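You operate a simulated robot arm through the tools that you are given. There is no shell and no other tool.

The job below is to be done with a simulated robot arm. You get a single attempt, and the scene is never put back.

Task
Brake the turntable, seal the teal band and stand the silver stack in the gap on the dark strip.
Fine: hold seal till the amber lamp lights; free the brake again; the other two stacks, band knob and pull screw stay.

Only the result counts: the job must be done as asked and must still hold three seconds after the hand-in. Knocking over, shifting, dropping, spilling or breaking anything else fails it. A push-on lid holds only when it is set on centred and level and pressed home; a screw cap is set on level and turned clockwise until tight.

Robot
A 7-joint arm with a fingered hand, fixed in place. Base frame: the origin is at the foot of the arm, x ahead of it, y to its left, z up. Lengths are in m, angles in rad, forces in N, time in s.
With the tool pointing down near the work surface it reaches from about 0.28 to 0.7 m from the base axis. Its first joint turns from -2.897 to 2.897 rad. Payload 4 kg.
The tool frame sits at the grasp point between the pads (the TCP): z along the fingers, y along the line on which they close. The tips reach 0.026 m beyond it. Largest opening 0.156 m; the body of the gripper starts 0.073 m behind the TCP. The gripper is a hand of 4 fingers: y runs from the thumb to the fingers, the wrist lies at [0, 0, -0.239] in the tool frame, and closing takes about 1.5 s.
Orientation is told as [roll, pitch, yaw] about the base's x, y, z axes, in that order, counted from this pose: with the fingers straight down and closing along the base's y, the tool's x points along the base's -x, its y along +y and its z along -z.

Tools
- The arm moves only by the tool arm_command. Its argument "rows" is a list of rows, each a list of 2 entries, a list of its own where there are three numbers: the shift along the tool's x, y, z in m, then the turn, a rotation vector about the tool's x, y, z in degrees. In form: [[[dx, dy, dz], [rx, ry, rz]], ...]. A call has 1 to 20 rows; each row shifts and turns the commanded pose from where the row before left it, along the tool's axes as they then stand. "fingers" is the opening, from 0 (shut) to 1 (fully open), set as the call begins (left out, the last holds). Each row takes 0.2 s and may step no farther than 0.05 m and 0.15 rad from the row before; otherwise, or with a gripper value out of range, the whole call is refused. Where a pose cannot be reached the arm comes as near as it can. A force on the tool above 40 N (or 10 N above the force at the start of the call, whichever is more), or a blocked arm, ends the call early, and 0.2 s more pass. Each finger travels about 0.072 m/s and halts on what it meets, pressing with about 22 N; the grip force reading is that of the motor and also rises with nothing between the fingers. The clock runs only during rows and for 0.2 s after the last one: add rows that do not move to give the fingers time. It gives the time, the measured TCP pose, the force on the tool (base axes), the opening and the grip force at its end, in the units of the frame above (readings bear some noise), with the torque about the TCP (base axes, N m) and any sound that the robot's microphone picked up.
- Cameras (640 x 400 px; columns grow to the right, rows downward): "scene" is fixed at [0.4012, -0.5004, 1.5638]; the picture's right is [1.00, -0.03, 0.00], its down [-0.03, -0.89, -0.46] and it looks along [0.01, 0.46, -0.89] (base axes); focal length 226 px, centre (320, 200). "wrist" rides on the gripper at [0.058, -0.058, -0.091] in the tool frame; the picture's right is [0.71, 0.71, 0.00], its down [-0.53, 0.53, -0.67] and it looks along [-0.47, 0.47, 0.74] (tool axes); focal length 265 px, centre (320, 200). There is no depth. A picture from a camera that has moved, and an enlarged one, comes with that camera's place and axes in the base frame and with its lens.
- snapshot(camera): a new picture of that camera. No time passes.
- set_fingers(finger1, finger2, finger3, thumb_bend): sets how far each is bent, from 0 (flat) to 1 (curled in); at 0.3 the hand is open as for a grip, at 0.7 the pads meet at the TCP. One left out holds its place. A second passes; each finger stops where it meets its share of the squeeze, and holds until it gets a number again. A gripper value or a shape takes the hand back. It gives what a move gives, with no picture; readings hold the bend of each and the force on the fingers (four entries, about 0 where the hand has none), thumb and palm.
- hand_shape(shape): the hand has 4 fingers and takes this shape, open, in about a second: jaw (thumb against the fingers, like two jaws); tri (thumb and two fingers); tip (a fingertip pinch); poke (one finger out to press); point (the index stretched); flat (the hand flat); cup (the hand cupped); fist (a fist). The gripper value then closes the fingers along that shape, each until it touches; the sizes above hold for jaw. It gives what a move gives, with no picture.
- close_up(camera, box): a new picture of the part [left, top, right, bottom] of that camera's present view, enlarged. No time passes.
- finish_job(): hands the job in; it is judged then, once.

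Nothing tells you positions but the pictures and the camera data. Unless the task says otherwise, let go and move clear before handing in.

The tools are called after "Call:" as a command line: name --argument value ..., lists and objects as JSON in quotes. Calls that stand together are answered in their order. arm_command: Moves the arm, as the interface text tells. Its arguments: {"type":"object","properties":{"rows":{"type":"array","items":{"type":"array"}},"fingers":{"type":"number"}},"required":["rows"]} The other tools are called the same way: hand_shape (shape) gives the hand a shape; set_fingers (finger1, finger2, finger3, thumb_bend) moves the fingers one by one; snapshot (camera) takes a picture; close_up (camera, box) takes an enlarged picture of a part of a camera's view; finish_job () hands the job in.

At the start:

```text
clock: 0.0
ee_pos: [0.3599, -0.1343, 1.1792]
orientation: [-0.002, 0.0, 0.0]
wrist_force: [0.2, -0.5, 0.6]
torque: [-0.03, -0.01, -0.02]
opening: 0.1559
gripper_force: 0.0
shape: jaw
bend: [0.3, 0.3, 0.3, 0.3]
finger forces: [0.0, 0.0, 0.0, 0.0, 0.0, 0.0]
```

scene: 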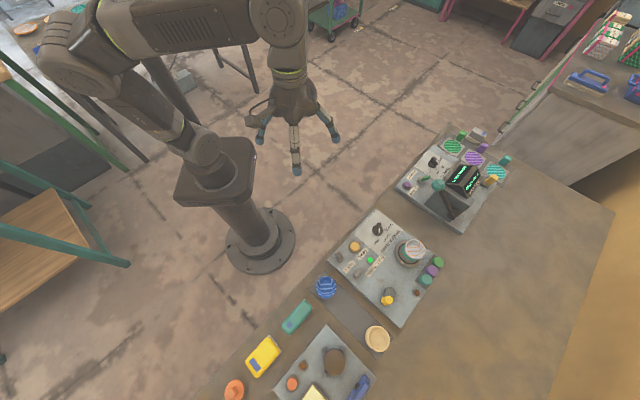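
wrist: 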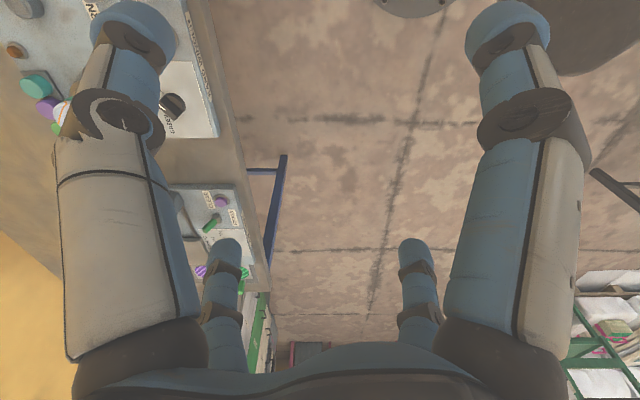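

I see a bench with several panels: one with a turntable, lamps and knobs in the middle, and another with a dark device and coloured bands at upper right. I'll enlarge the views first to identify the brake, band, sealer, stacks and strip.

Call:
close_up --camera "scene" --box '[320, 200, 480, 300]'

Call:
close_up --camera "scene" --box '[380, 120, 540, 220]'

Call:
close_up --camera "scene" --box '[220, 260, 444, 400]'

```text
4.00 times, centred on (400, 250) of scene
camera zoom: at [0.4012, -0.5004, 1.5638], right [1.0, -0.03, 0.0], down [-0.03, -0.89, -0.46], along [0.01, 0.46, -0.89], focal length 906 px, centre (0, 0)
```

zoom: 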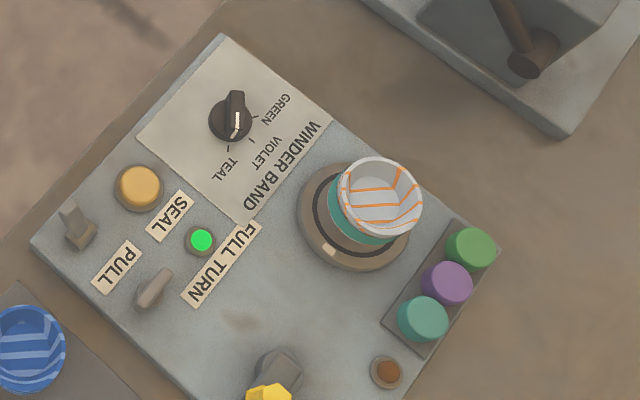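

```text
4.00 times, centred on (460, 170) of scene
camera zoom: at [0.4012, -0.5004, 1.5638], right [1.0, -0.03, 0.0], down [-0.03, -0.89, -0.46], along [0.01, 0.46, -0.89], focal length 906 px, centre (-240, 320)
```

zoom: 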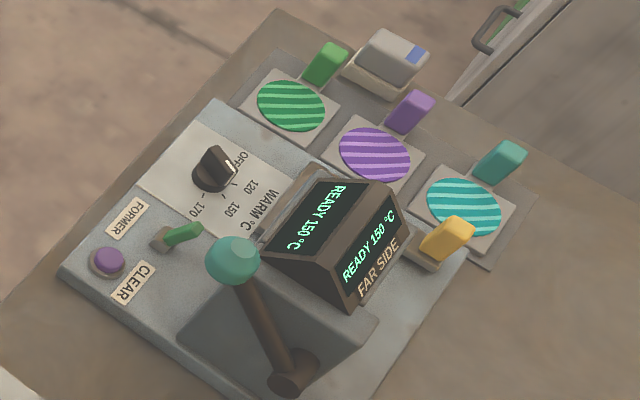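

```text
2.86 times, centred on (332, 330) of scene
camera zoom: at [0.4012, -0.5004, 1.5638], right [1.0, -0.03, 0.0], down [-0.03, -0.89, -0.46], along [0.01, 0.46, -0.89], focal length 647 px, centre (286, -171)
```

zoom: 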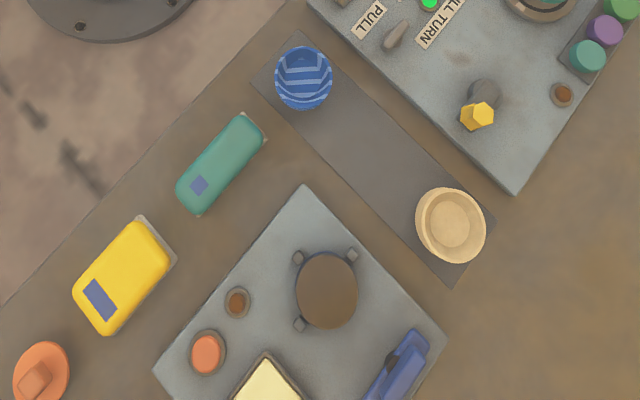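

The middle panel is the winder. By rough stereo from the two views, its knob is near (0.60, -0.24, 0.83), so the bench is about 0.8 m high. I'll bring the hand above it and turn the wrist camera outward for a better look.

Call:
arm_command --rows '[[[-0.018, -0.033, 0.0], [0, 0, 0]], [[-0.018, -0.033, 0.0], [0, 0, 0]], [[-0.018, -0.033, 0.0], [0, 0, 0]], [[-0.018, -0.033, 0.0], [0, 0, 0]], [[-0.018, -0.033, 0.0], [0, 0, 0]], [[0, 0, 0], [0, 0, 8]], [[0, 0, 0], [0, 0, 8]], [[0, 0, 0], [0, 0, 8]], [[0, 0, 0], [0, 0, 8]], [[0, 0, 0], [0, 0, 8]], [[0, 0, 0], [0, 0, 8]], [[0, 0, 0], [0, 0, 8]], [[0, 0, 0], [0, 0, 8]], [[0, 0, 0], [0, 0, 8]], [[0, 0, 0], [0, 0, 8]]]'

Call:
snapshot --camera "wrist"

Call:
snapshot --camera "scene"

```text
clock: 3.2
ee_pos: [0.4497, -0.2987, 1.1799]
orientation: [0.0, -0.003, -1.401]
wrist_force: [0.0, -0.1, 0.4]
torque: [0.05, 0.02, -0.01]
opening: 0.1558
gripper_force: 0.1
shape: jaw
bend: [0.3, 0.3, 0.3, 0.3]
finger forces: [0.0, 0.1, 0.1, 0.0, 0.0, 0.0]
```

```text
taken
camera wrist: at [0.3844, -0.2504, 1.271], right [0.58, 0.82, 0.0], down [0.61, -0.43, 0.67], along [0.55, -0.39, -0.74], focal length 265 px, centre (320, 200)
```

wrist: 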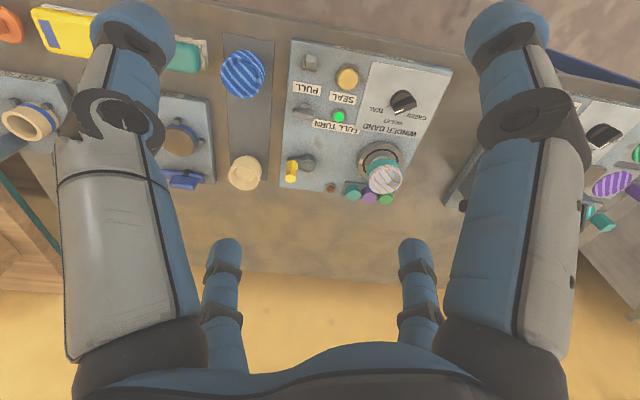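

```text
taken
```

scene: 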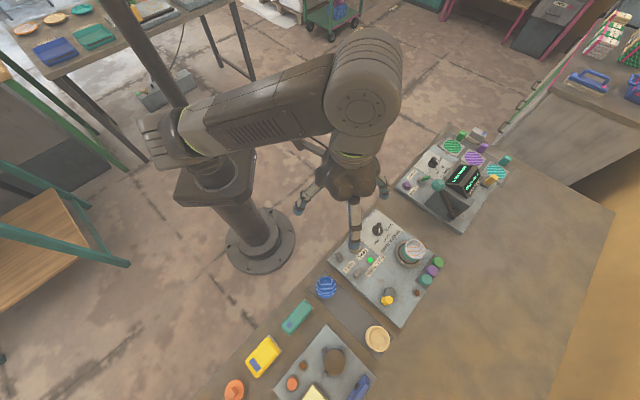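

The winder panel is now clear in the wrist view. I'll enlarge it to read the levers, lamps and labels.

Call:
close_up --camera "wrist" --box '[276, 30, 466, 150]'

Call:
close_up --camera "wrist" --box '[270, 110, 430, 210]'

Call:
close_up --camera "wrist" --box '[180, 20, 340, 200]'

```text
3.33 times, centred on (371, 90) of wrist
camera zoom: at [0.3844, -0.2504, 1.271], right [0.58, 0.82, 0.0], down [0.61, -0.43, 0.67], along [0.55, -0.39, -0.74], focal length 885 px, centre (150, 567)
```

zoom: 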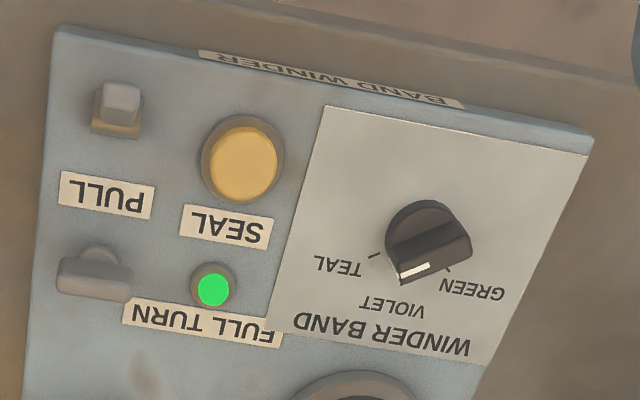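

```text
4.00 times, centred on (350, 160) of wrist
camera zoom: at [0.3844, -0.2504, 1.271], right [0.58, 0.82, 0.0], down [0.61, -0.43, 0.67], along [0.55, -0.39, -0.74], focal length 1062 px, centre (200, 360)
```

zoom: 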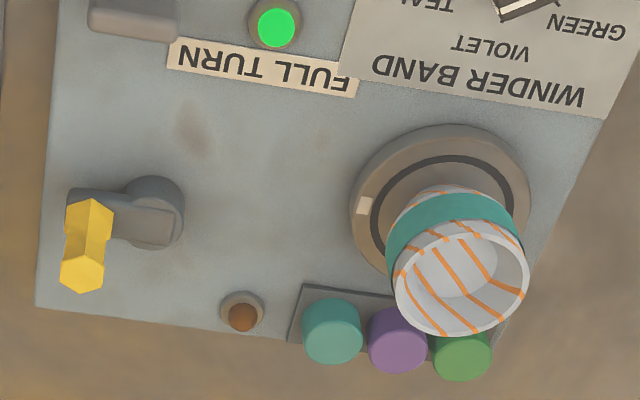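

```text
2.22 times, centred on (260, 110) of wrist
camera zoom: at [0.3844, -0.2504, 1.271], right [0.58, 0.82, 0.0], down [0.61, -0.43, 0.67], along [0.55, -0.39, -0.74], focal length 590 px, centre (453, 400)
```

zoom: 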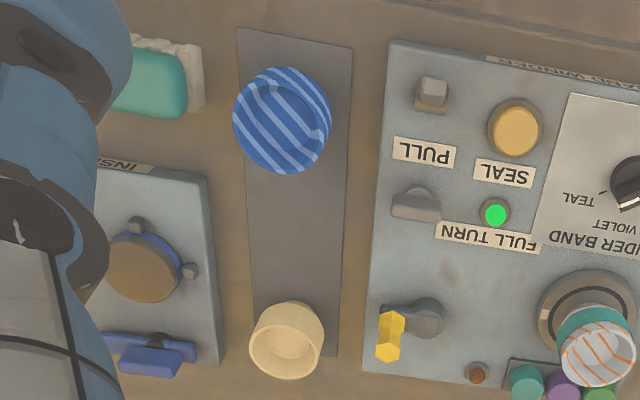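

The sealed-band machine shows its green FULL TURN lamp lit, a SEAL mushroom button, a square paddle, a wing screw, a yellow hex grip on an arm and a brown, unlit lamp. I need closer views to tell the brake from the pull screw, so I'll lower the camera.

Call:
arm_command --rows '[[[0.0007, -0.004, 0.042], [0, 0, 0]], [[0.0007, -0.004, 0.042], [0, 0, 0]], [[0.0007, -0.004, 0.042], [0, 0, 0]], [[0.0007, -0.004, 0.042], [0, 0, 0]], [[0.0007, -0.004, 0.042], [0, 0, 0]]]'

Call:
snapshot --camera "wrist"

Call:
close_up --camera "wrist" --box '[200, 0, 440, 150]'

```text
clock: 4.4
ee_pos: [0.4296, -0.2986, 0.9708]
orientation: [0.0, -0.001, -1.397]
wrist_force: [-0.3, -0.3, 0.5]
torque: [-0.03, 0.02, -0.02]
opening: 0.156
gripper_force: 0.0
shape: jaw
bend: [0.3, 0.3, 0.3, 0.3]
finger forces: [0.1, 0.0, 0.1, 0.0, 0.1, 0.1]
```

```text
taken
camera wrist: at [0.3634, -0.2517, 1.0628], right [0.57, 0.82, 0.0], down [0.61, -0.43, 0.67], along [0.55, -0.38, -0.74], focal length 265 px, centre (320, 200)
```

wrist: 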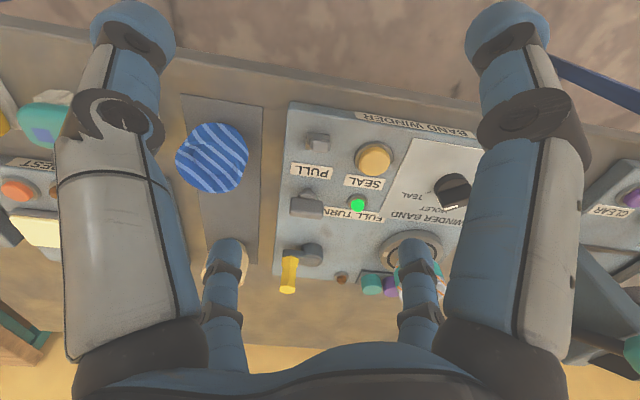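

```text
2.67 times, centred on (320, 75) of wrist
camera zoom: at [0.3634, -0.2517, 1.0628], right [0.57, 0.82, 0.0], down [0.61, -0.43, 0.67], along [0.55, -0.38, -0.74], focal length 708 px, centre (320, 533)
```

zoom: 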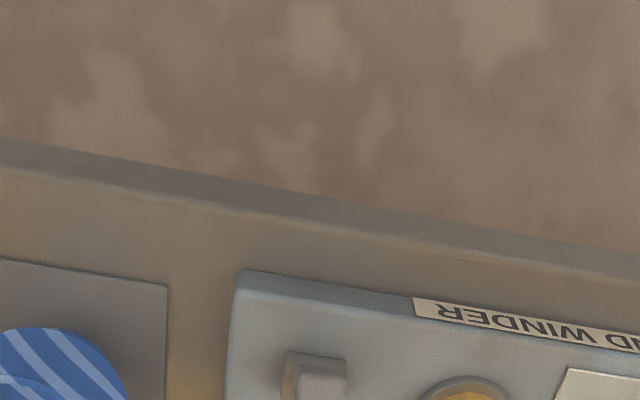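

Call:
close_up --camera "wrist" --box '[260, 110, 420, 210]'

Call:
close_up --camera "wrist" --box '[260, 200, 420, 300]'

Call:
close_up --camera "scene" --box '[330, 230, 410, 280]'

Call:
close_up --camera "scene" --box '[370, 270, 450, 320]'

```text
4.00 times, centred on (340, 160) of wrist
camera zoom: at [0.3634, -0.2517, 1.0628], right [0.57, 0.82, 0.0], down [0.61, -0.43, 0.67], along [0.55, -0.38, -0.74], focal length 1062 px, centre (240, 360)
```

zoom: 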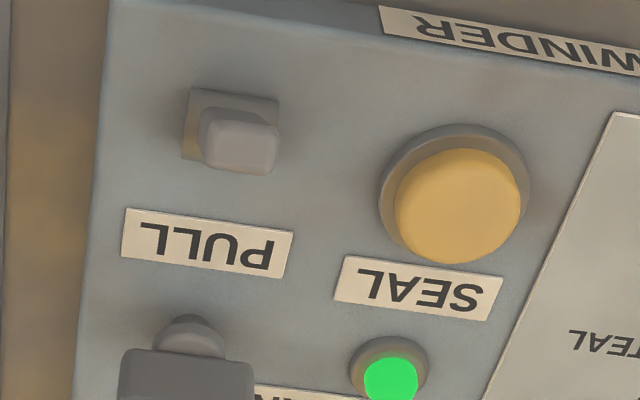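

```text
4.00 times, centred on (340, 250) of wrist
camera zoom: at [0.3634, -0.2517, 1.0628], right [0.57, 0.82, 0.0], down [0.61, -0.43, 0.67], along [0.55, -0.38, -0.74], focal length 1062 px, centre (240, 0)
```

zoom: 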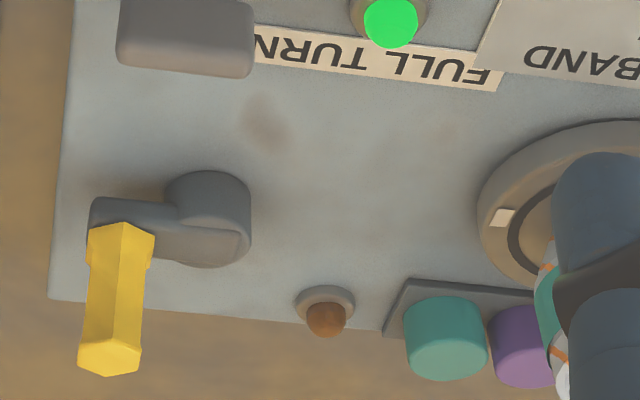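

```text
8.00 times, centred on (370, 255) of scene
camera zoom: at [0.4012, -0.5004, 1.5638], right [1.0, -0.03, 0.0], down [-0.03, -0.89, -0.46], along [0.01, 0.46, -0.89], focal length 1812 px, centre (-80, -240)
```

zoom: 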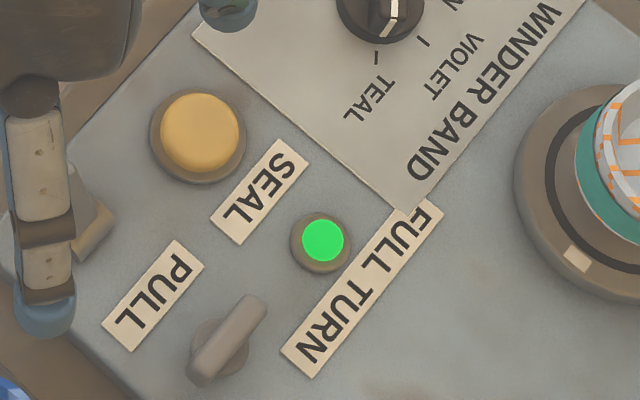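

```text
8.00 times, centred on (410, 295) of scene
camera zoom: at [0.4012, -0.5004, 1.5638], right [1.0, -0.03, 0.0], down [-0.03, -0.89, -0.46], along [0.01, 0.46, -0.89], focal length 1812 px, centre (-400, -560)
```

zoom: 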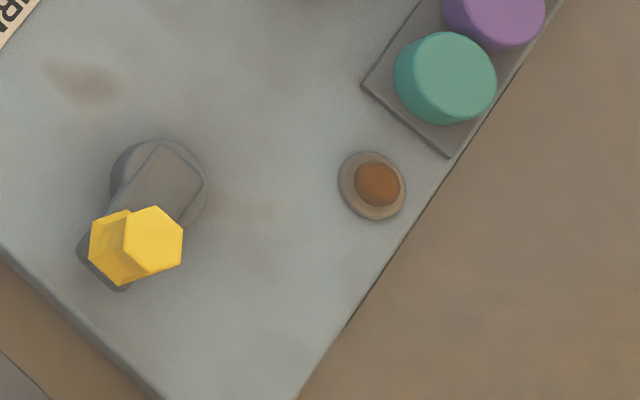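

I can't yet tell whether the square paddle or the yellow grip is the brake. I'll move the hand over the strip and swing the camera round to see both from the side.

Call:
arm_command --rows '[[[-0.041, 0.003, 0], [0, 0, 0]], [[-0.041, 0.003, 0], [0, 0, 0]], [[-0.041, 0.003, 0], [0, 0, 0]], [[0, 0, 0], [0, 0, -8]], [[0, 0, 0], [0, 0, -8]], [[0, 0, 0], [0, 0, -8]], [[0, 0, 0], [0, 0, -8]], [[0, 0, 0], [0, 0, -8]], [[0, 0, 0], [0, 0, -8]], [[0, 0, 0], [0, 0, -8]], [[0, 0, 0], [0, 0, -8]], [[0, 0, 0], [0, 0, -8]], [[0, 0, 0], [0, 0, -8]], [[0, 0, 0], [0, 0, -8]], [[0, 0, 0], [0, 0, -8]], [[0, 0, 0], [0, 0, -8]], [[0, 0, 0], [0, 0, -8]]]'

Call:
snapshot --camera "wrist"

Call:
snapshot --camera "scene"

```text
clock: 8.0
ee_pos: [0.46, -0.4184, 0.9686]
orientation: [-0.001, 0.001, 0.561]
wrist_force: [0.3, -0.2, 0.5]
torque: [-0.03, -0.04, 0.01]
opening: 0.1561
gripper_force: 0.0
shape: jaw
bend: [0.3, 0.3, 0.3, 0.3]
finger forces: [0.1, 0.0, 0.1, 0.0, 0.0, 0.0]
```

```text
taken
camera wrist: at [0.4435, -0.4974, 1.0611], right [-0.97, 0.22, 0.0], down [0.17, 0.73, 0.67], along [0.15, 0.65, -0.74], focal length 265 px, centre (320, 200)
```

wrist: 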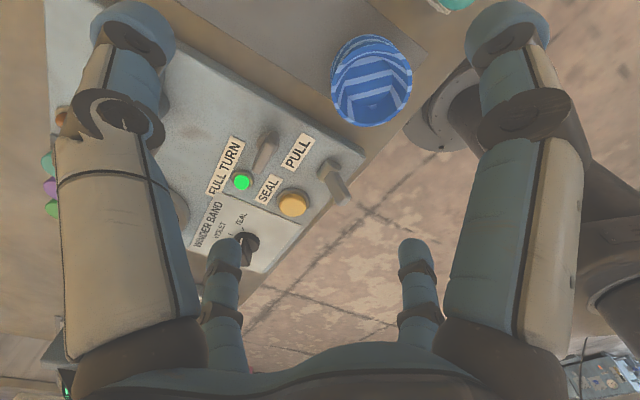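

```text
taken
```

scene: 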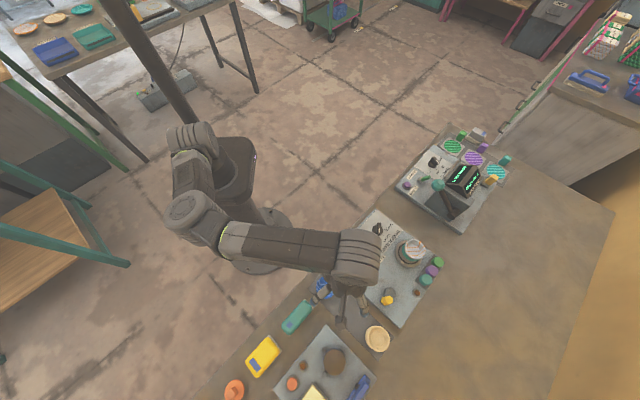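

Call:
close_up --camera "wrist" --box '[200, 110, 360, 210]'

Call:
close_up --camera "wrist" --box '[310, 140, 374, 180]'

Call:
close_up --camera "wrist" --box '[320, 20, 420, 130]'

```text
4.00 times, centred on (280, 160) of wrist
camera zoom: at [0.4435, -0.4974, 1.0611], right [-0.97, 0.22, 0.0], down [0.17, 0.73, 0.67], along [0.15, 0.65, -0.74], focal length 1062 px, centre (480, 360)
```

zoom: 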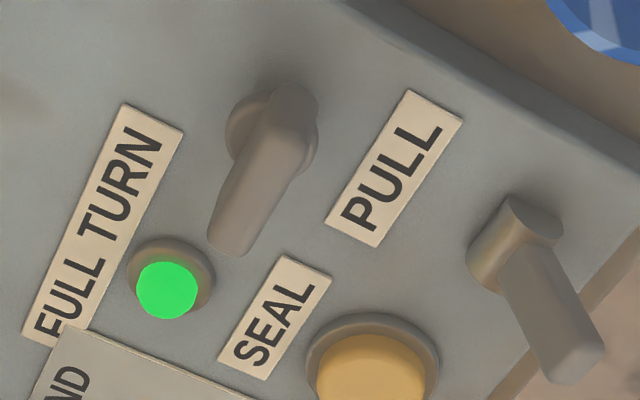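

```text
10.00 times, centred on (342, 160) of wrist
camera zoom: at [0.4435, -0.4974, 1.0611], right [-0.97, 0.22, 0.0], down [0.17, 0.73, 0.67], along [0.15, 0.65, -0.74], focal length 2654 px, centre (100, 600)
```

zoom: 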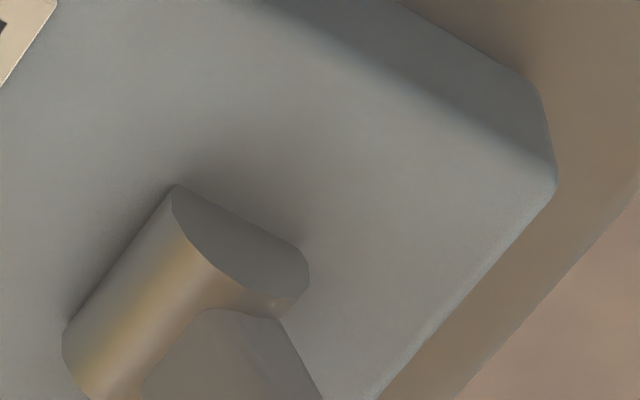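

```text
3.64 times, centred on (370, 75) of wrist
camera zoom: at [0.4435, -0.4974, 1.0611], right [-0.97, 0.22, 0.0], down [0.17, 0.73, 0.67], along [0.15, 0.65, -0.74], focal length 965 px, centre (138, 654)
```

zoom: 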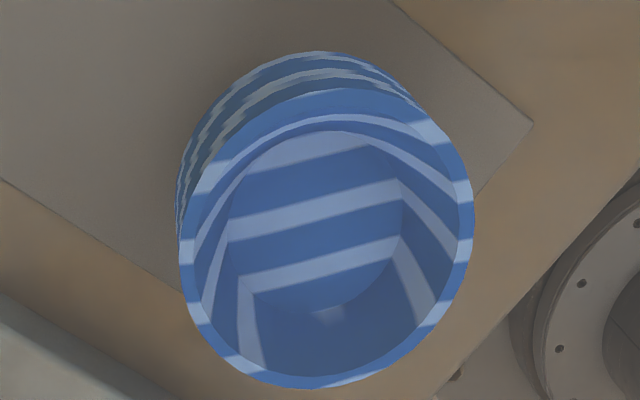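

Stereo from two wrist views puts the square paddle's hub at about (0.472, -0.330, 0.826) and its tip at about (0.459, -0.319, 0.864), leaning toward the robot. I take this flip lever as the brake and the wing by PULL as the screw. The SEAL button is near (0.525, -0.295, 0.828) and the silver stack near (0.695, -0.325). Next I'll rise and form a poking finger.

Call:
arm_command --rows '[[[0, 0, -0.04], [0, 0, 0]], [[0, 0, -0.04], [0, 0, 0]], [[0, 0, -0.04], [0, 0, 0]]]'

Call:
hand_shape --shape "poke"

Call:
snapshot --camera "wrist"

Call:
close_up --camera "scene" --box '[270, 200, 430, 300]'

```text
clock: 8.8
ee_pos: [0.4613, -0.4189, 1.0878]
orientation: [-0.001, 0.0, 0.557]
wrist_force: [-0.8, -0.5, -0.5]
torque: [0.04, 0.0, -0.01]
opening: 0.1558
gripper_force: 0.0
shape: jaw
bend: [0.3, 0.3, 0.3, 0.3]
finger forces: [0.0, 0.1, 0.0, 0.0, 0.0, 0.0]
```

```text
clock: 9.7
ee_pos: [0.4623, -0.4178, 1.0884]
orientation: [-0.002, 0.001, 0.559]
wrist_force: [0.2, -0.3, -0.3]
torque: [-0.02, 0.0, 0.03]
opening: 0.0
gripper_force: 0.0
shape: poke
bend: [1.0, 1.0, 1.0, 0.91]
finger forces: [0.1, 0.0, 0.0, 0.1, 0.0, 0.0]
```

```text
taken
camera wrist: at [0.4451, -0.497, 1.1797], right [-0.97, 0.23, 0.0], down [0.17, 0.73, 0.67], along [0.15, 0.65, -0.74], focal length 265 px, centre (320, 200)
```

wrist: 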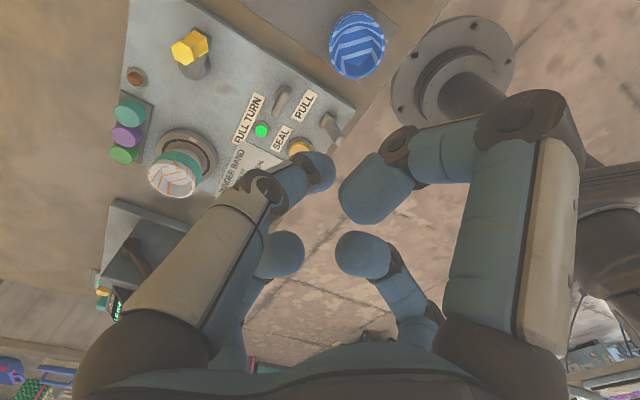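

```text
4.00 times, centred on (350, 250) of scene
camera zoom: at [0.4012, -0.5004, 1.5638], right [1.0, -0.03, 0.0], down [-0.03, -0.89, -0.46], along [0.01, 0.46, -0.89], focal length 906 px, centre (200, 0)
```

zoom: 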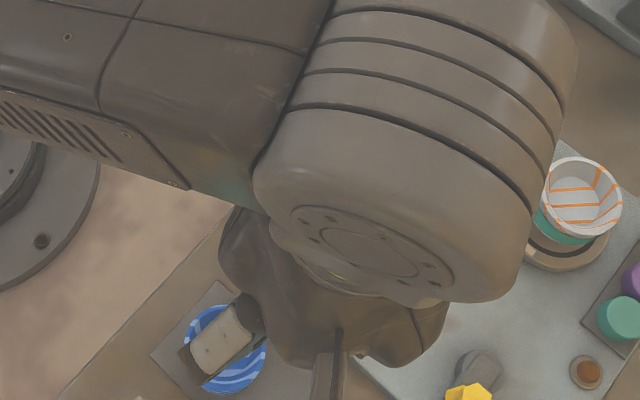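

The poke shape curls every finger, so it isn't clearly useful. I'll go back to jaw and close it fully, since the clustered fingertips should make a compact pusher.

Call:
hand_shape --shape "jaw"

Call:
arm_command --rows '[[[0, 0, 0], [0, 0, 0]], [[0, 0, 0], [0, 0, 0]], [[0, 0, 0], [0, 0, 0]], [[0, 0, 0], [0, 0, 0]], [[0, 0, 0], [0, 0, 0]], [[0, 0, 0], [0, 0, 0]], [[0, 0, 0], [0, 0, 0]], [[0, 0, 0], [0, 0, 0]]]' --fingers 0

Call:
snapshot --camera "wrist"

```text
clock: 10.6
ee_pos: [0.4623, -0.4176, 1.0872]
orientation: [0.0, 0.0, 0.558]
wrist_force: [0.7, 0.9, -0.5]
torque: [-0.02, 0.02, -0.03]
opening: 0.1559
gripper_force: 0.0
shape: jaw
bend: [0.3, 0.3, 0.3, 0.3]
finger forces: [0.0, 0.0, 0.0, 0.1, 0.0, 0.0]
```

```text
clock: 12.4
ee_pos: [0.4624, -0.4186, 1.0903]
orientation: [-0.001, 0.0, 0.558]
wrist_force: [-0.8, -0.3, -0.5]
torque: [0.01, 0.02, 0.02]
opening: 0.0001
gripper_force: 22.1
shape: jaw
bend: [0.7, 0.7, 0.7, 0.7]
finger forces: [0.1, 0.0, 0.0, 0.0, 0.0, 0.1]
```

```text
taken
camera wrist: at [0.4451, -0.497, 1.18], right [-0.97, 0.23, 0.0], down [0.17, 0.73, 0.67], along [0.15, 0.65, -0.74], focal length 265 px, centre (320, 200)
```

wrist: 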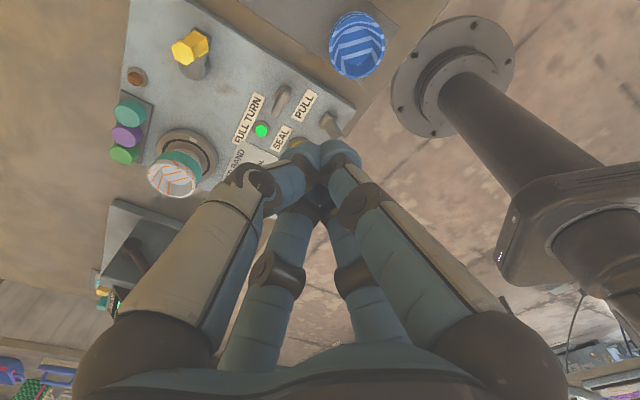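

The closed jaw makes a good pointed pusher. This viewpoint also shows the turntable and blue stack well, so I'll measure from it.

Call:
close_up --camera "wrist" --box '[110, 20, 270, 220]'

Call:
close_up --camera "wrist" --box '[230, 60, 390, 160]'

Call:
close_up --camera "scene" --box '[310, 220, 470, 380]'

```text
2.00 times, centred on (190, 120) of wrist
camera zoom: at [0.4451, -0.497, 1.18], right [-0.97, 0.23, 0.0], down [0.17, 0.73, 0.67], along [0.15, 0.65, -0.74], focal length 531 px, centre (580, 360)
```

zoom: 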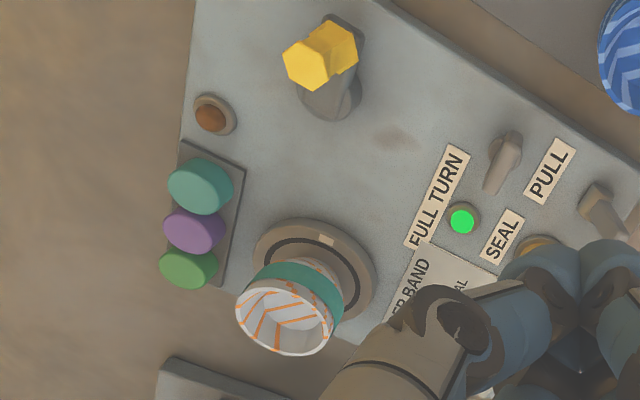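

```text
4.00 times, centred on (310, 110) of wrist
camera zoom: at [0.4451, -0.497, 1.18], right [-0.97, 0.23, 0.0], down [0.17, 0.73, 0.67], along [0.15, 0.65, -0.74], focal length 1062 px, centre (360, 560)
```

zoom: 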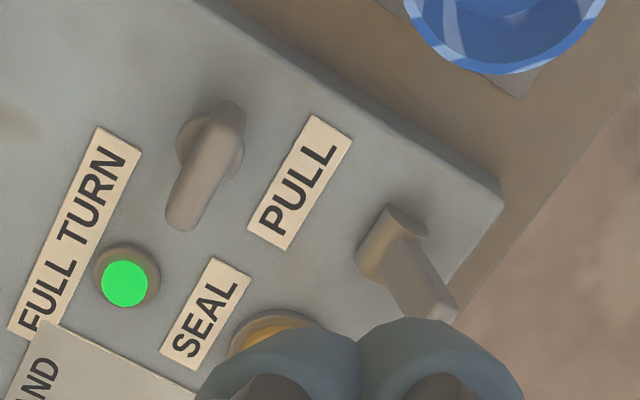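

```text
2.50 times, centred on (390, 300) of scene
camera zoom: at [0.4012, -0.5004, 1.5638], right [1.0, -0.03, 0.0], down [-0.03, -0.89, -0.46], along [0.01, 0.46, -0.89], focal length 566 px, centre (145, -50)
```

zoom: 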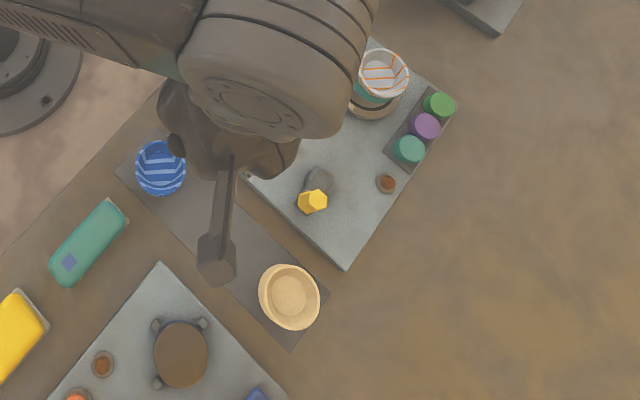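

The panel's near edge runs at about 45 degrees, so flipping the paddle means pushing its tip along roughly (0.70, -0.71) in x, y. I'll come down on the robot side of the paddle and check with a picture before pushing.

Call:
arm_command --rows '[[[-0.0141, 0.0429, 0.0], [0, 0, 0]], [[-0.0141, 0.0429, 0.0], [0, 0, 0]], [[-0.0141, 0.0429, 0.0], [0, 0, 0]], [[0, 0, 0.045], [0, 0, 0]], [[0, 0, 0.045], [0, 0, 0]], [[0, 0, 0.045], [0, 0, 0]], [[0, 0, 0.045], [0, 0, 0]]]'

Call:
snapshot --camera "wrist"

Call:
close_up --camera "scene" --box '[290, 200, 410, 280]'

```text
clock: 14.0
ee_pos: [0.4306, -0.2877, 0.9115]
orientation: [-0.001, -0.001, 0.557]
wrist_force: [-0.1, 0.2, -0.3]
torque: [-0.02, 0.02, 0.0]
opening: 0.0
gripper_force: 21.6
shape: jaw
bend: [0.7, 0.7, 0.7, 0.7]
finger forces: [0.0, 0.0, 0.1, 0.0, 0.1, 0.1]
```

```text
taken
camera wrist: at [0.4132, -0.3661, 1.002], right [-0.97, 0.23, 0.0], down [0.17, 0.73, 0.67], along [0.15, 0.65, -0.74], focal length 265 px, centre (320, 200)
```

wrist: 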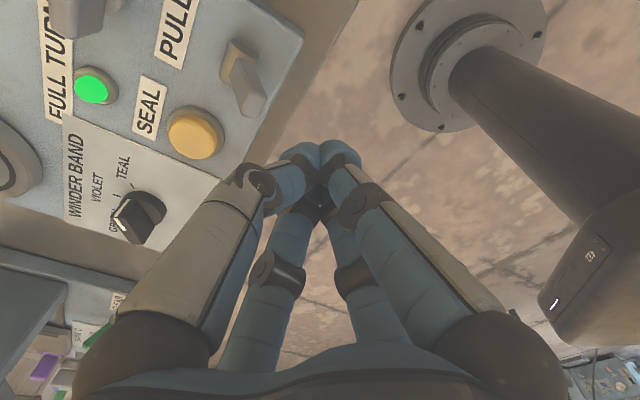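

```text
5.00 times, centred on (350, 240) of scene
camera zoom: at [0.4012, -0.5004, 1.5638], right [1.0, -0.03, 0.0], down [-0.03, -0.89, -0.46], along [0.01, 0.46, -0.89], focal length 1132 px, centre (170, 0)
```

zoom: 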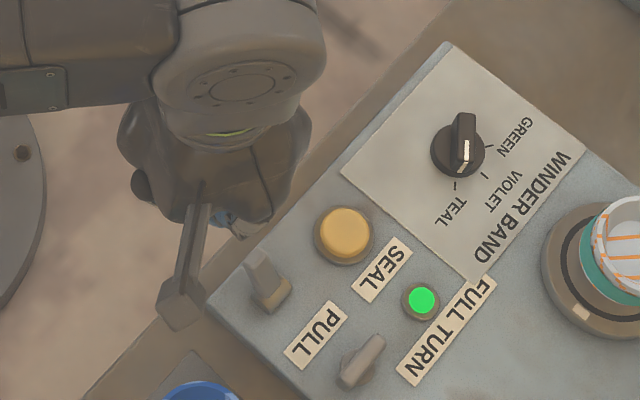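

The tips are just off the panel's near edge, beside the paddle. I'll zoom on the paddle to refine its position.

Call:
close_up --camera "wrist" --box '[150, 20, 350, 200]'

Call:
close_up --camera "scene" --box '[320, 240, 376, 275]'

```text
2.22 times, centred on (250, 110) of wrist
camera zoom: at [0.4132, -0.3661, 1.002], right [-0.97, 0.23, 0.0], down [0.17, 0.73, 0.67], along [0.15, 0.65, -0.74], focal length 590 px, centre (476, 400)
```

zoom: 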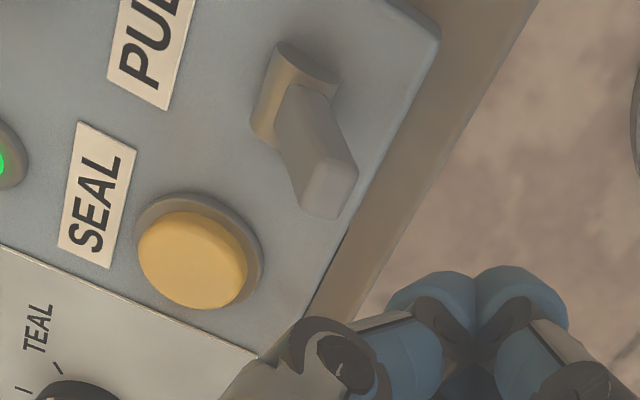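

```text
11.43 times, centred on (348, 258) of scene
camera zoom: at [0.4012, -0.5004, 1.5638], right [1.0, -0.03, 0.0], down [-0.03, -0.89, -0.46], along [0.01, 0.46, -0.89], focal length 2588 px, centre (0, -457)
```

zoom: 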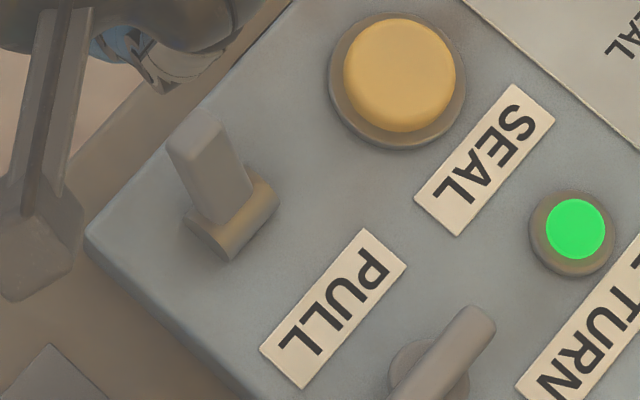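

The geometry is confirmed: paddle tip at (0.460, -0.318), directly ahead along the push direction. I'll lower to just below the paddle top and push in small steps.

Call:
arm_command --rows '[[[0, 0, 0.018], [0, 0, 0]], [[0, 0, 0.018], [0, 0, 0]], [[-0.0017, -0.0078, 0], [0, 0, 0]], [[-0.0017, -0.0078, 0], [0, 0, 0]], [[-0.0011, -0.0049, 0], [0, 0, 0]], [[-0.0011, -0.0049, 0], [0, 0, 0]]]'

Call:
close_up --camera "wrist" --box '[150, 20, 350, 200]'

Call:
close_up --camera "scene" --box '[310, 225, 390, 275]'

```text
clock: 15.4
ee_pos: [0.4484, -0.3054, 0.8759]
orientation: [-0.003, 0.0, 0.56]
wrist_force: [-3.9, 1.7, 10.4]
torque: [-0.15, -0.1, -0.01]
opening: 0.0
gripper_force: 22.1
shape: jaw
bend: [0.7, 0.7, 0.7, 0.7]
finger forces: [0.0, 0.0, 0.0, 0.1, 9.3, 0.0]
```

```text
2.22 times, centred on (250, 110) of wrist
camera zoom: at [0.43, -0.3839, 0.9666], right [-0.97, 0.23, 0.0], down [0.17, 0.73, 0.67], along [0.15, 0.65, -0.74], focal length 590 px, centre (476, 400)
```

zoom: 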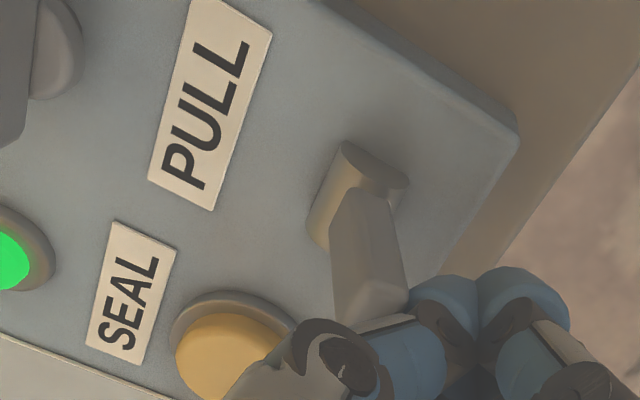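

```text
8.00 times, centred on (350, 250) of scene
camera zoom: at [0.4012, -0.5004, 1.5638], right [1.0, -0.03, 0.0], down [-0.03, -0.89, -0.46], along [0.01, 0.46, -0.89], focal length 1812 px, centre (80, -200)
```

zoom: 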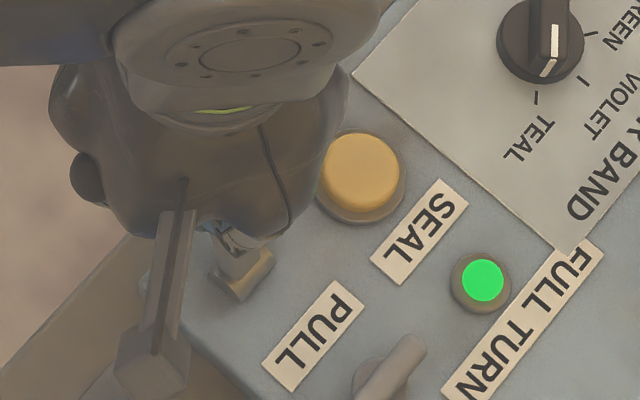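

The thumb touched the paddle with a mostly upward reaction, because its slanted back rides on the paddle's top edge. I'll back off and tilt the hand 30 degrees so the tips lead, which should give a cleaner sideways push.

Call:
arm_command --rows '[[[0.0032, 0.0146, 0], [0, 0, 0]], [[0, 0, 0], [7.32, -1.62, 0]], [[0, 0, 0], [7.32, -1.62, 0]], [[0, 0, 0], [7.32, -1.62, 0]], [[0, 0, 0], [7.32, -1.62, 0]], [[0.0009, 0.0039, 0.0069], [0, 0, 0]]]'

Call:
close_up --camera "wrist" --box '[150, 20, 390, 200]'

Call:
close_up --camera "scene" --box '[310, 225, 390, 275]'

```text
clock: 16.8
ee_pos: [0.4357, -0.2948, 0.8653]
orientation: [-0.514, -0.109, 0.585]
wrist_force: [0.2, -0.3, -0.2]
torque: [0.02, 0.0, 0.02]
opening: 0.0
gripper_force: 21.6
shape: jaw
bend: [0.7, 0.7, 0.7, 0.7]
finger forces: [0.0, 0.1, 0.1, 0.0, 0.1, 0.1]
```

```text
2.22 times, centred on (270, 110) of wrist
camera zoom: at [0.3828, -0.3369, 0.9667], right [-0.9, 0.14, -0.42], down [-0.03, 0.93, 0.38], along [0.45, 0.35, -0.82], focal length 590 px, centre (431, 400)
```

zoom: 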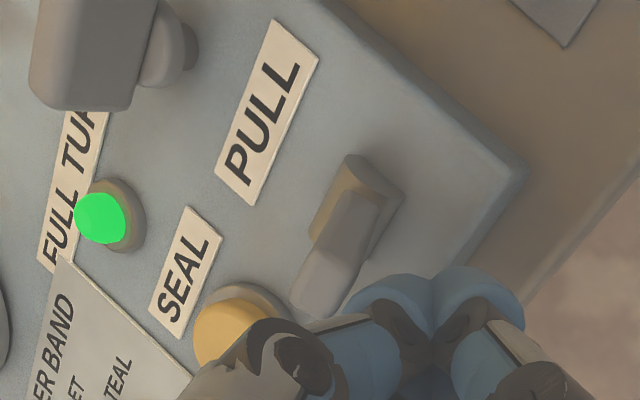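

```text
8.00 times, centred on (350, 250) of scene
camera zoom: at [0.4012, -0.5004, 1.5638], right [1.0, -0.03, 0.0], down [-0.03, -0.89, -0.46], along [0.01, 0.46, -0.89], focal length 1812 px, centre (80, -200)
```

zoom: 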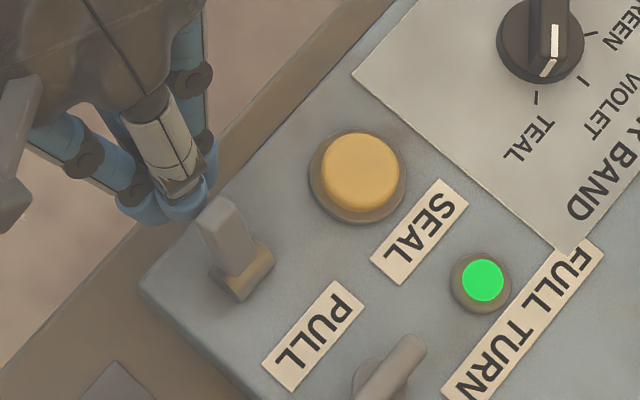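

The tips are now cleanly behind the paddle. I'll push along the flip direction in 4 mm steps.

Call:
arm_command --rows '[[[-0.00112, -0.00507, 0.003], [0, 0, 0]], [[-0.00112, -0.00507, 0.003], [0, 0, 0]], [[-0.00075, -0.0034, 0.002], [0, 0, 0]], [[-0.00075, -0.0034, 0.002], [0, 0, 0]], [[-0.00075, -0.0034, 0.002], [0, 0, 0]], [[-0.00075, -0.0034, 0.002], [0, 0, 0]], [[-0.00075, -0.0034, 0.002], [0, 0, 0]]]'

Call:
close_up --camera "scene" --box '[310, 225, 390, 275]'

Call:
close_up --camera "wrist" --box '[150, 20, 390, 200]'

```text
clock: 18.4
ee_pos: [0.4577, -0.3178, 0.8657]
orientation: [-0.513, -0.108, 0.587]
wrist_force: [-4.0, 3.2, 2.2]
torque: [0.0, 0.04, 0.01]
opening: 0.0
gripper_force: 22.2
shape: jaw
bend: [0.7, 0.7, 0.7, 0.7]
finger forces: [0.1, 0.0, 0.1, 0.1, 0.1, 0.0]
heard: click
```

```text
8.00 times, centred on (350, 250) of scene
camera zoom: at [0.4012, -0.5004, 1.5638], right [1.0, -0.03, 0.0], down [-0.03, -0.89, -0.46], along [0.01, 0.46, -0.89], focal length 1812 px, centre (80, -200)
```

zoom: 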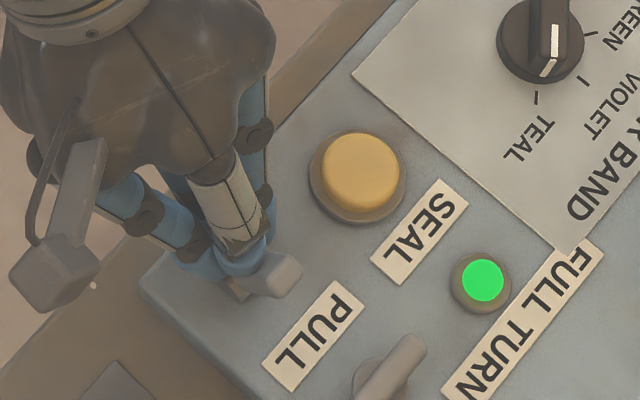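

```text
2.22 times, centred on (270, 110) of wrist
camera zoom: at [0.4046, -0.3599, 0.967], right [-0.9, 0.14, -0.42], down [-0.03, 0.93, 0.38], along [0.44, 0.35, -0.82], focal length 590 px, centre (431, 400)
```

zoom: 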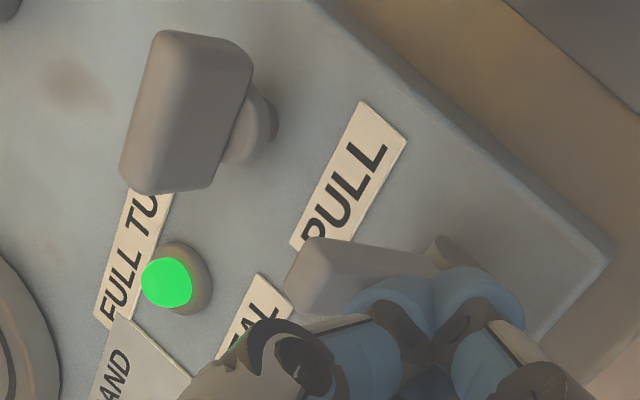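

I heard a click and the paddle now leans the other way. I'll back off and check that it stays there.

Call:
arm_command --rows '[[[0.0028, 0.0127, -0.0075], [0, 0, 0]], [[0.0028, 0.0127, -0.0075], [0, 0, 0]], [[-0.0043, -0.0195, -0.0346], [0, 0, 0]], [[-0.0043, -0.0195, -0.0346], [0, 0, 0]]]'

Call:
close_up --camera "scene" --box '[310, 225, 390, 275]'

Call:
close_up --camera "scene" --box '[320, 200, 480, 300]'

Call:
snapshot --camera "wrist"

```text
clock: 19.4
ee_pos: [0.4364, -0.2975, 0.9461]
orientation: [-0.513, -0.107, 0.586]
wrist_force: [-0.2, 0.6, 0.1]
torque: [0.01, 0.01, -0.04]
opening: 0.0
gripper_force: 22.3
shape: jaw
bend: [0.7, 0.7, 0.7, 0.7]
finger forces: [0.0, 0.0, 0.1, 0.1, 0.1, 0.0]
```

```text
8.00 times, centred on (350, 250) of scene
camera zoom: at [0.4012, -0.5004, 1.5638], right [1.0, -0.03, 0.0], down [-0.03, -0.89, -0.46], along [0.01, 0.46, -0.89], focal length 1812 px, centre (80, -200)
```

zoom: 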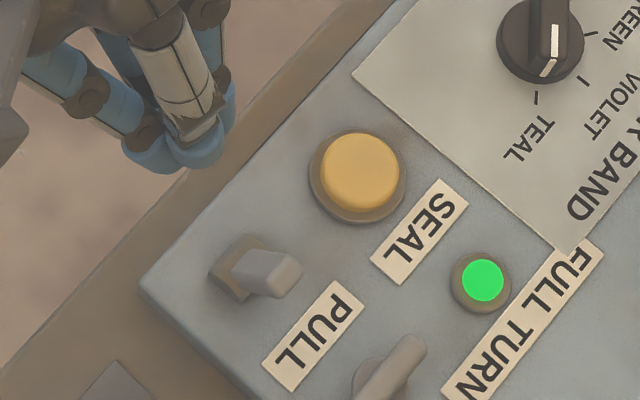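

```text
4.00 times, centred on (400, 250) of scene
camera zoom: at [0.4012, -0.5004, 1.5638], right [1.0, -0.03, 0.0], down [-0.03, -0.89, -0.46], along [0.01, 0.46, -0.89], focal length 906 px, centre (0, 0)
```

zoom: 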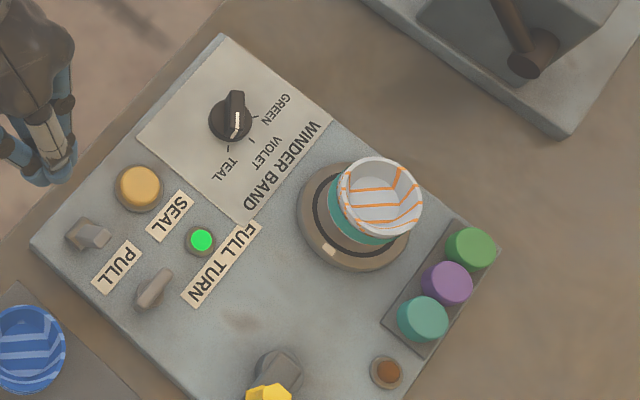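

```text
taken
camera wrist: at [0.3836, -0.3387, 1.0474], right [-0.9, 0.14, -0.42], down [-0.03, 0.93, 0.38], along [0.44, 0.35, -0.82], focal length 265 px, centre (320, 200)
```

wrist: 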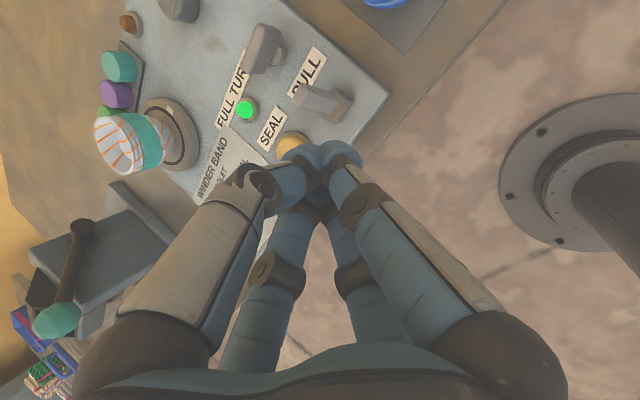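

The brake paddle stays flipped. Next I'll straighten the hand and bring the tips above the SEAL button at about (0.5235, -0.2955).

Call:
arm_command --rows '[[[0, 0, 0], [-7.32, 1.62, 0]], [[0, 0, 0], [-7.32, 1.62, 0]], [[0, 0, 0], [-7.32, 1.62, 0]], [[0, 0, 0], [-7.32, 1.62, 0]], [[-0.0375, -0.0222, 0], [0, 0, 0]], [[-0.0375, -0.0222, 0], [0, 0, 0]], [[0, 0, 0.035], [0, 0, 0]], [[0, 0, 0.035], [0, 0, 0]]]'

Call:
close_up --camera "wrist" --box '[210, 80, 370, 200]'

Call:
close_up --camera "scene" --box '[320, 200, 480, 300]'

```text
clock: 21.2
ee_pos: [0.5247, -0.2935, 0.8761]
orientation: [-0.002, 0.0, 0.558]
wrist_force: [0.1, 0.2, 0.1]
torque: [-0.01, 0.03, -0.01]
opening: 0.0
gripper_force: 22.8
shape: jaw
bend: [0.7, 0.7, 0.7, 0.7]
finger forces: [0.0, 0.1, 0.0, 0.0, 0.0, 0.0]
```

```text
3.33 times, centred on (290, 140) of wrist
camera zoom: at [0.508, -0.372, 0.967], right [-0.97, 0.23, 0.0], down [0.17, 0.73, 0.67], along [0.15, 0.65, -0.74], focal length 885 px, centre (420, 400)
```

zoom: 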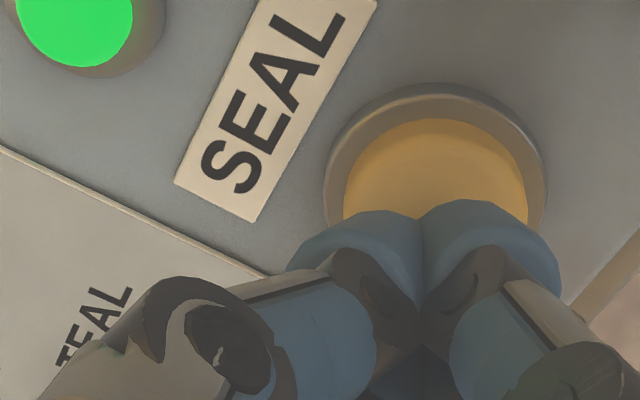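

```text
4.00 times, centred on (400, 250) of scene
camera zoom: at [0.4012, -0.5004, 1.5638], right [1.0, -0.03, 0.0], down [-0.03, -0.89, -0.46], along [0.01, 0.46, -0.89], focal length 906 px, centre (0, 0)
```

zoom: 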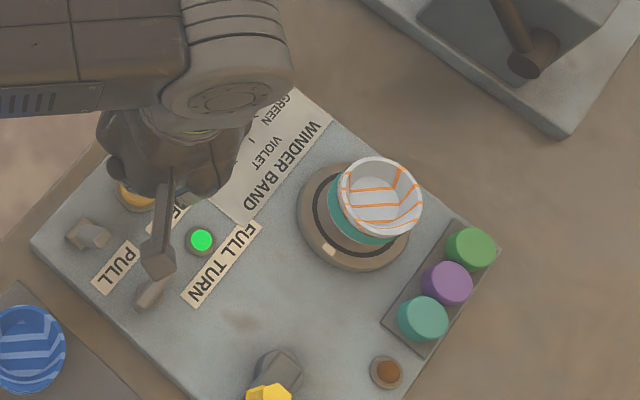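

The tips are within about 4 mm of the button's centre, and the brown lamp is visible in the scene view. I'll correct that offset and lower until contact.

Call:
arm_command --rows '[[[0.0036, 0, 0], [0, 0, 0]], [[0, 0, 0.005], [0, 0, 0]], [[0, 0, 0.005], [0, 0, 0]], [[0, 0, 0.004], [0, 0, 0]], [[0, 0, 0.003], [0, 0, 0]]]'

Call:
close_up --camera "wrist" --box '[210, 80, 370, 200]'

```text
clock: 22.4
ee_pos: [0.5216, -0.2958, 0.8612]
orientation: [-0.005, -0.002, 0.557]
wrist_force: [-7.0, 1.5, 32.9]
torque: [0.15, 0.35, 0.04]
opening: 0.0
gripper_force: 21.7
shape: jaw
bend: [0.7, 0.7, 0.7, 0.7]
finger forces: [0.0, 0.1, 0.0, 0.1, 0.1, 0.1]
heard: click
```

```text
3.33 times, centred on (290, 140) of wrist
camera zoom: at [0.5044, -0.3745, 0.9538], right [-0.97, 0.23, 0.0], down [0.17, 0.73, 0.67], along [0.15, 0.65, -0.75], focal length 885 px, centre (420, 400)
```

zoom: 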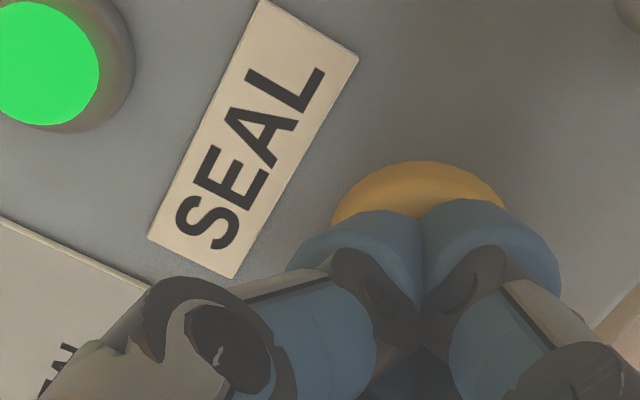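

The button clicked and is held with about 33 N. I'll hold still and watch the lamp.

Call:
arm_command --rows '[[[0, 0, 0], [0, 0, 0]], [[0, 0, 0], [0, 0, 0]], [[0, 0, 0], [0, 0, 0]]]'

Call:
close_up --camera "scene" --box '[320, 200, 480, 300]'

```text
clock: 23.0
ee_pos: [0.5236, -0.2952, 0.8619]
orientation: [-0.006, -0.004, 0.558]
wrist_force: [-1.5, -0.2, 12.4]
torque: [0.05, 0.14, 0.01]
opening: 0.0
gripper_force: 22.0
shape: jaw
bend: [0.7, 0.7, 0.7, 0.7]
finger forces: [0.0, 0.0, 0.1, 0.0, 0.0, 0.0]
stopped in row 2: the force on the tool passed its limit at 44 N (the readings are from after the stop); the commanded pose is now the measured one
```

```text
4.00 times, centred on (400, 250) of scene
camera zoom: at [0.4012, -0.5004, 1.5638], right [1.0, -0.03, 0.0], down [-0.03, -0.89, -0.46], along [0.01, 0.46, -0.89], focal length 906 px, centre (0, 0)
```

zoom: 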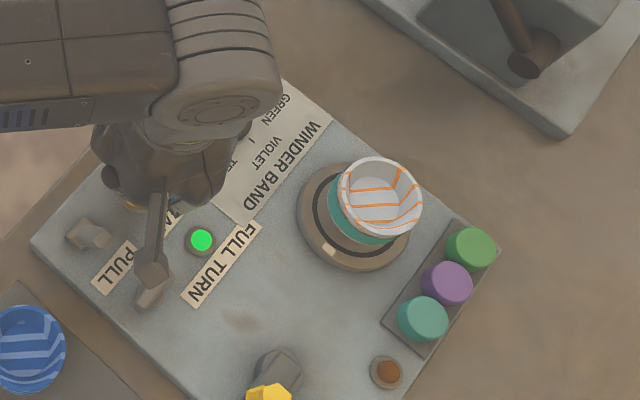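

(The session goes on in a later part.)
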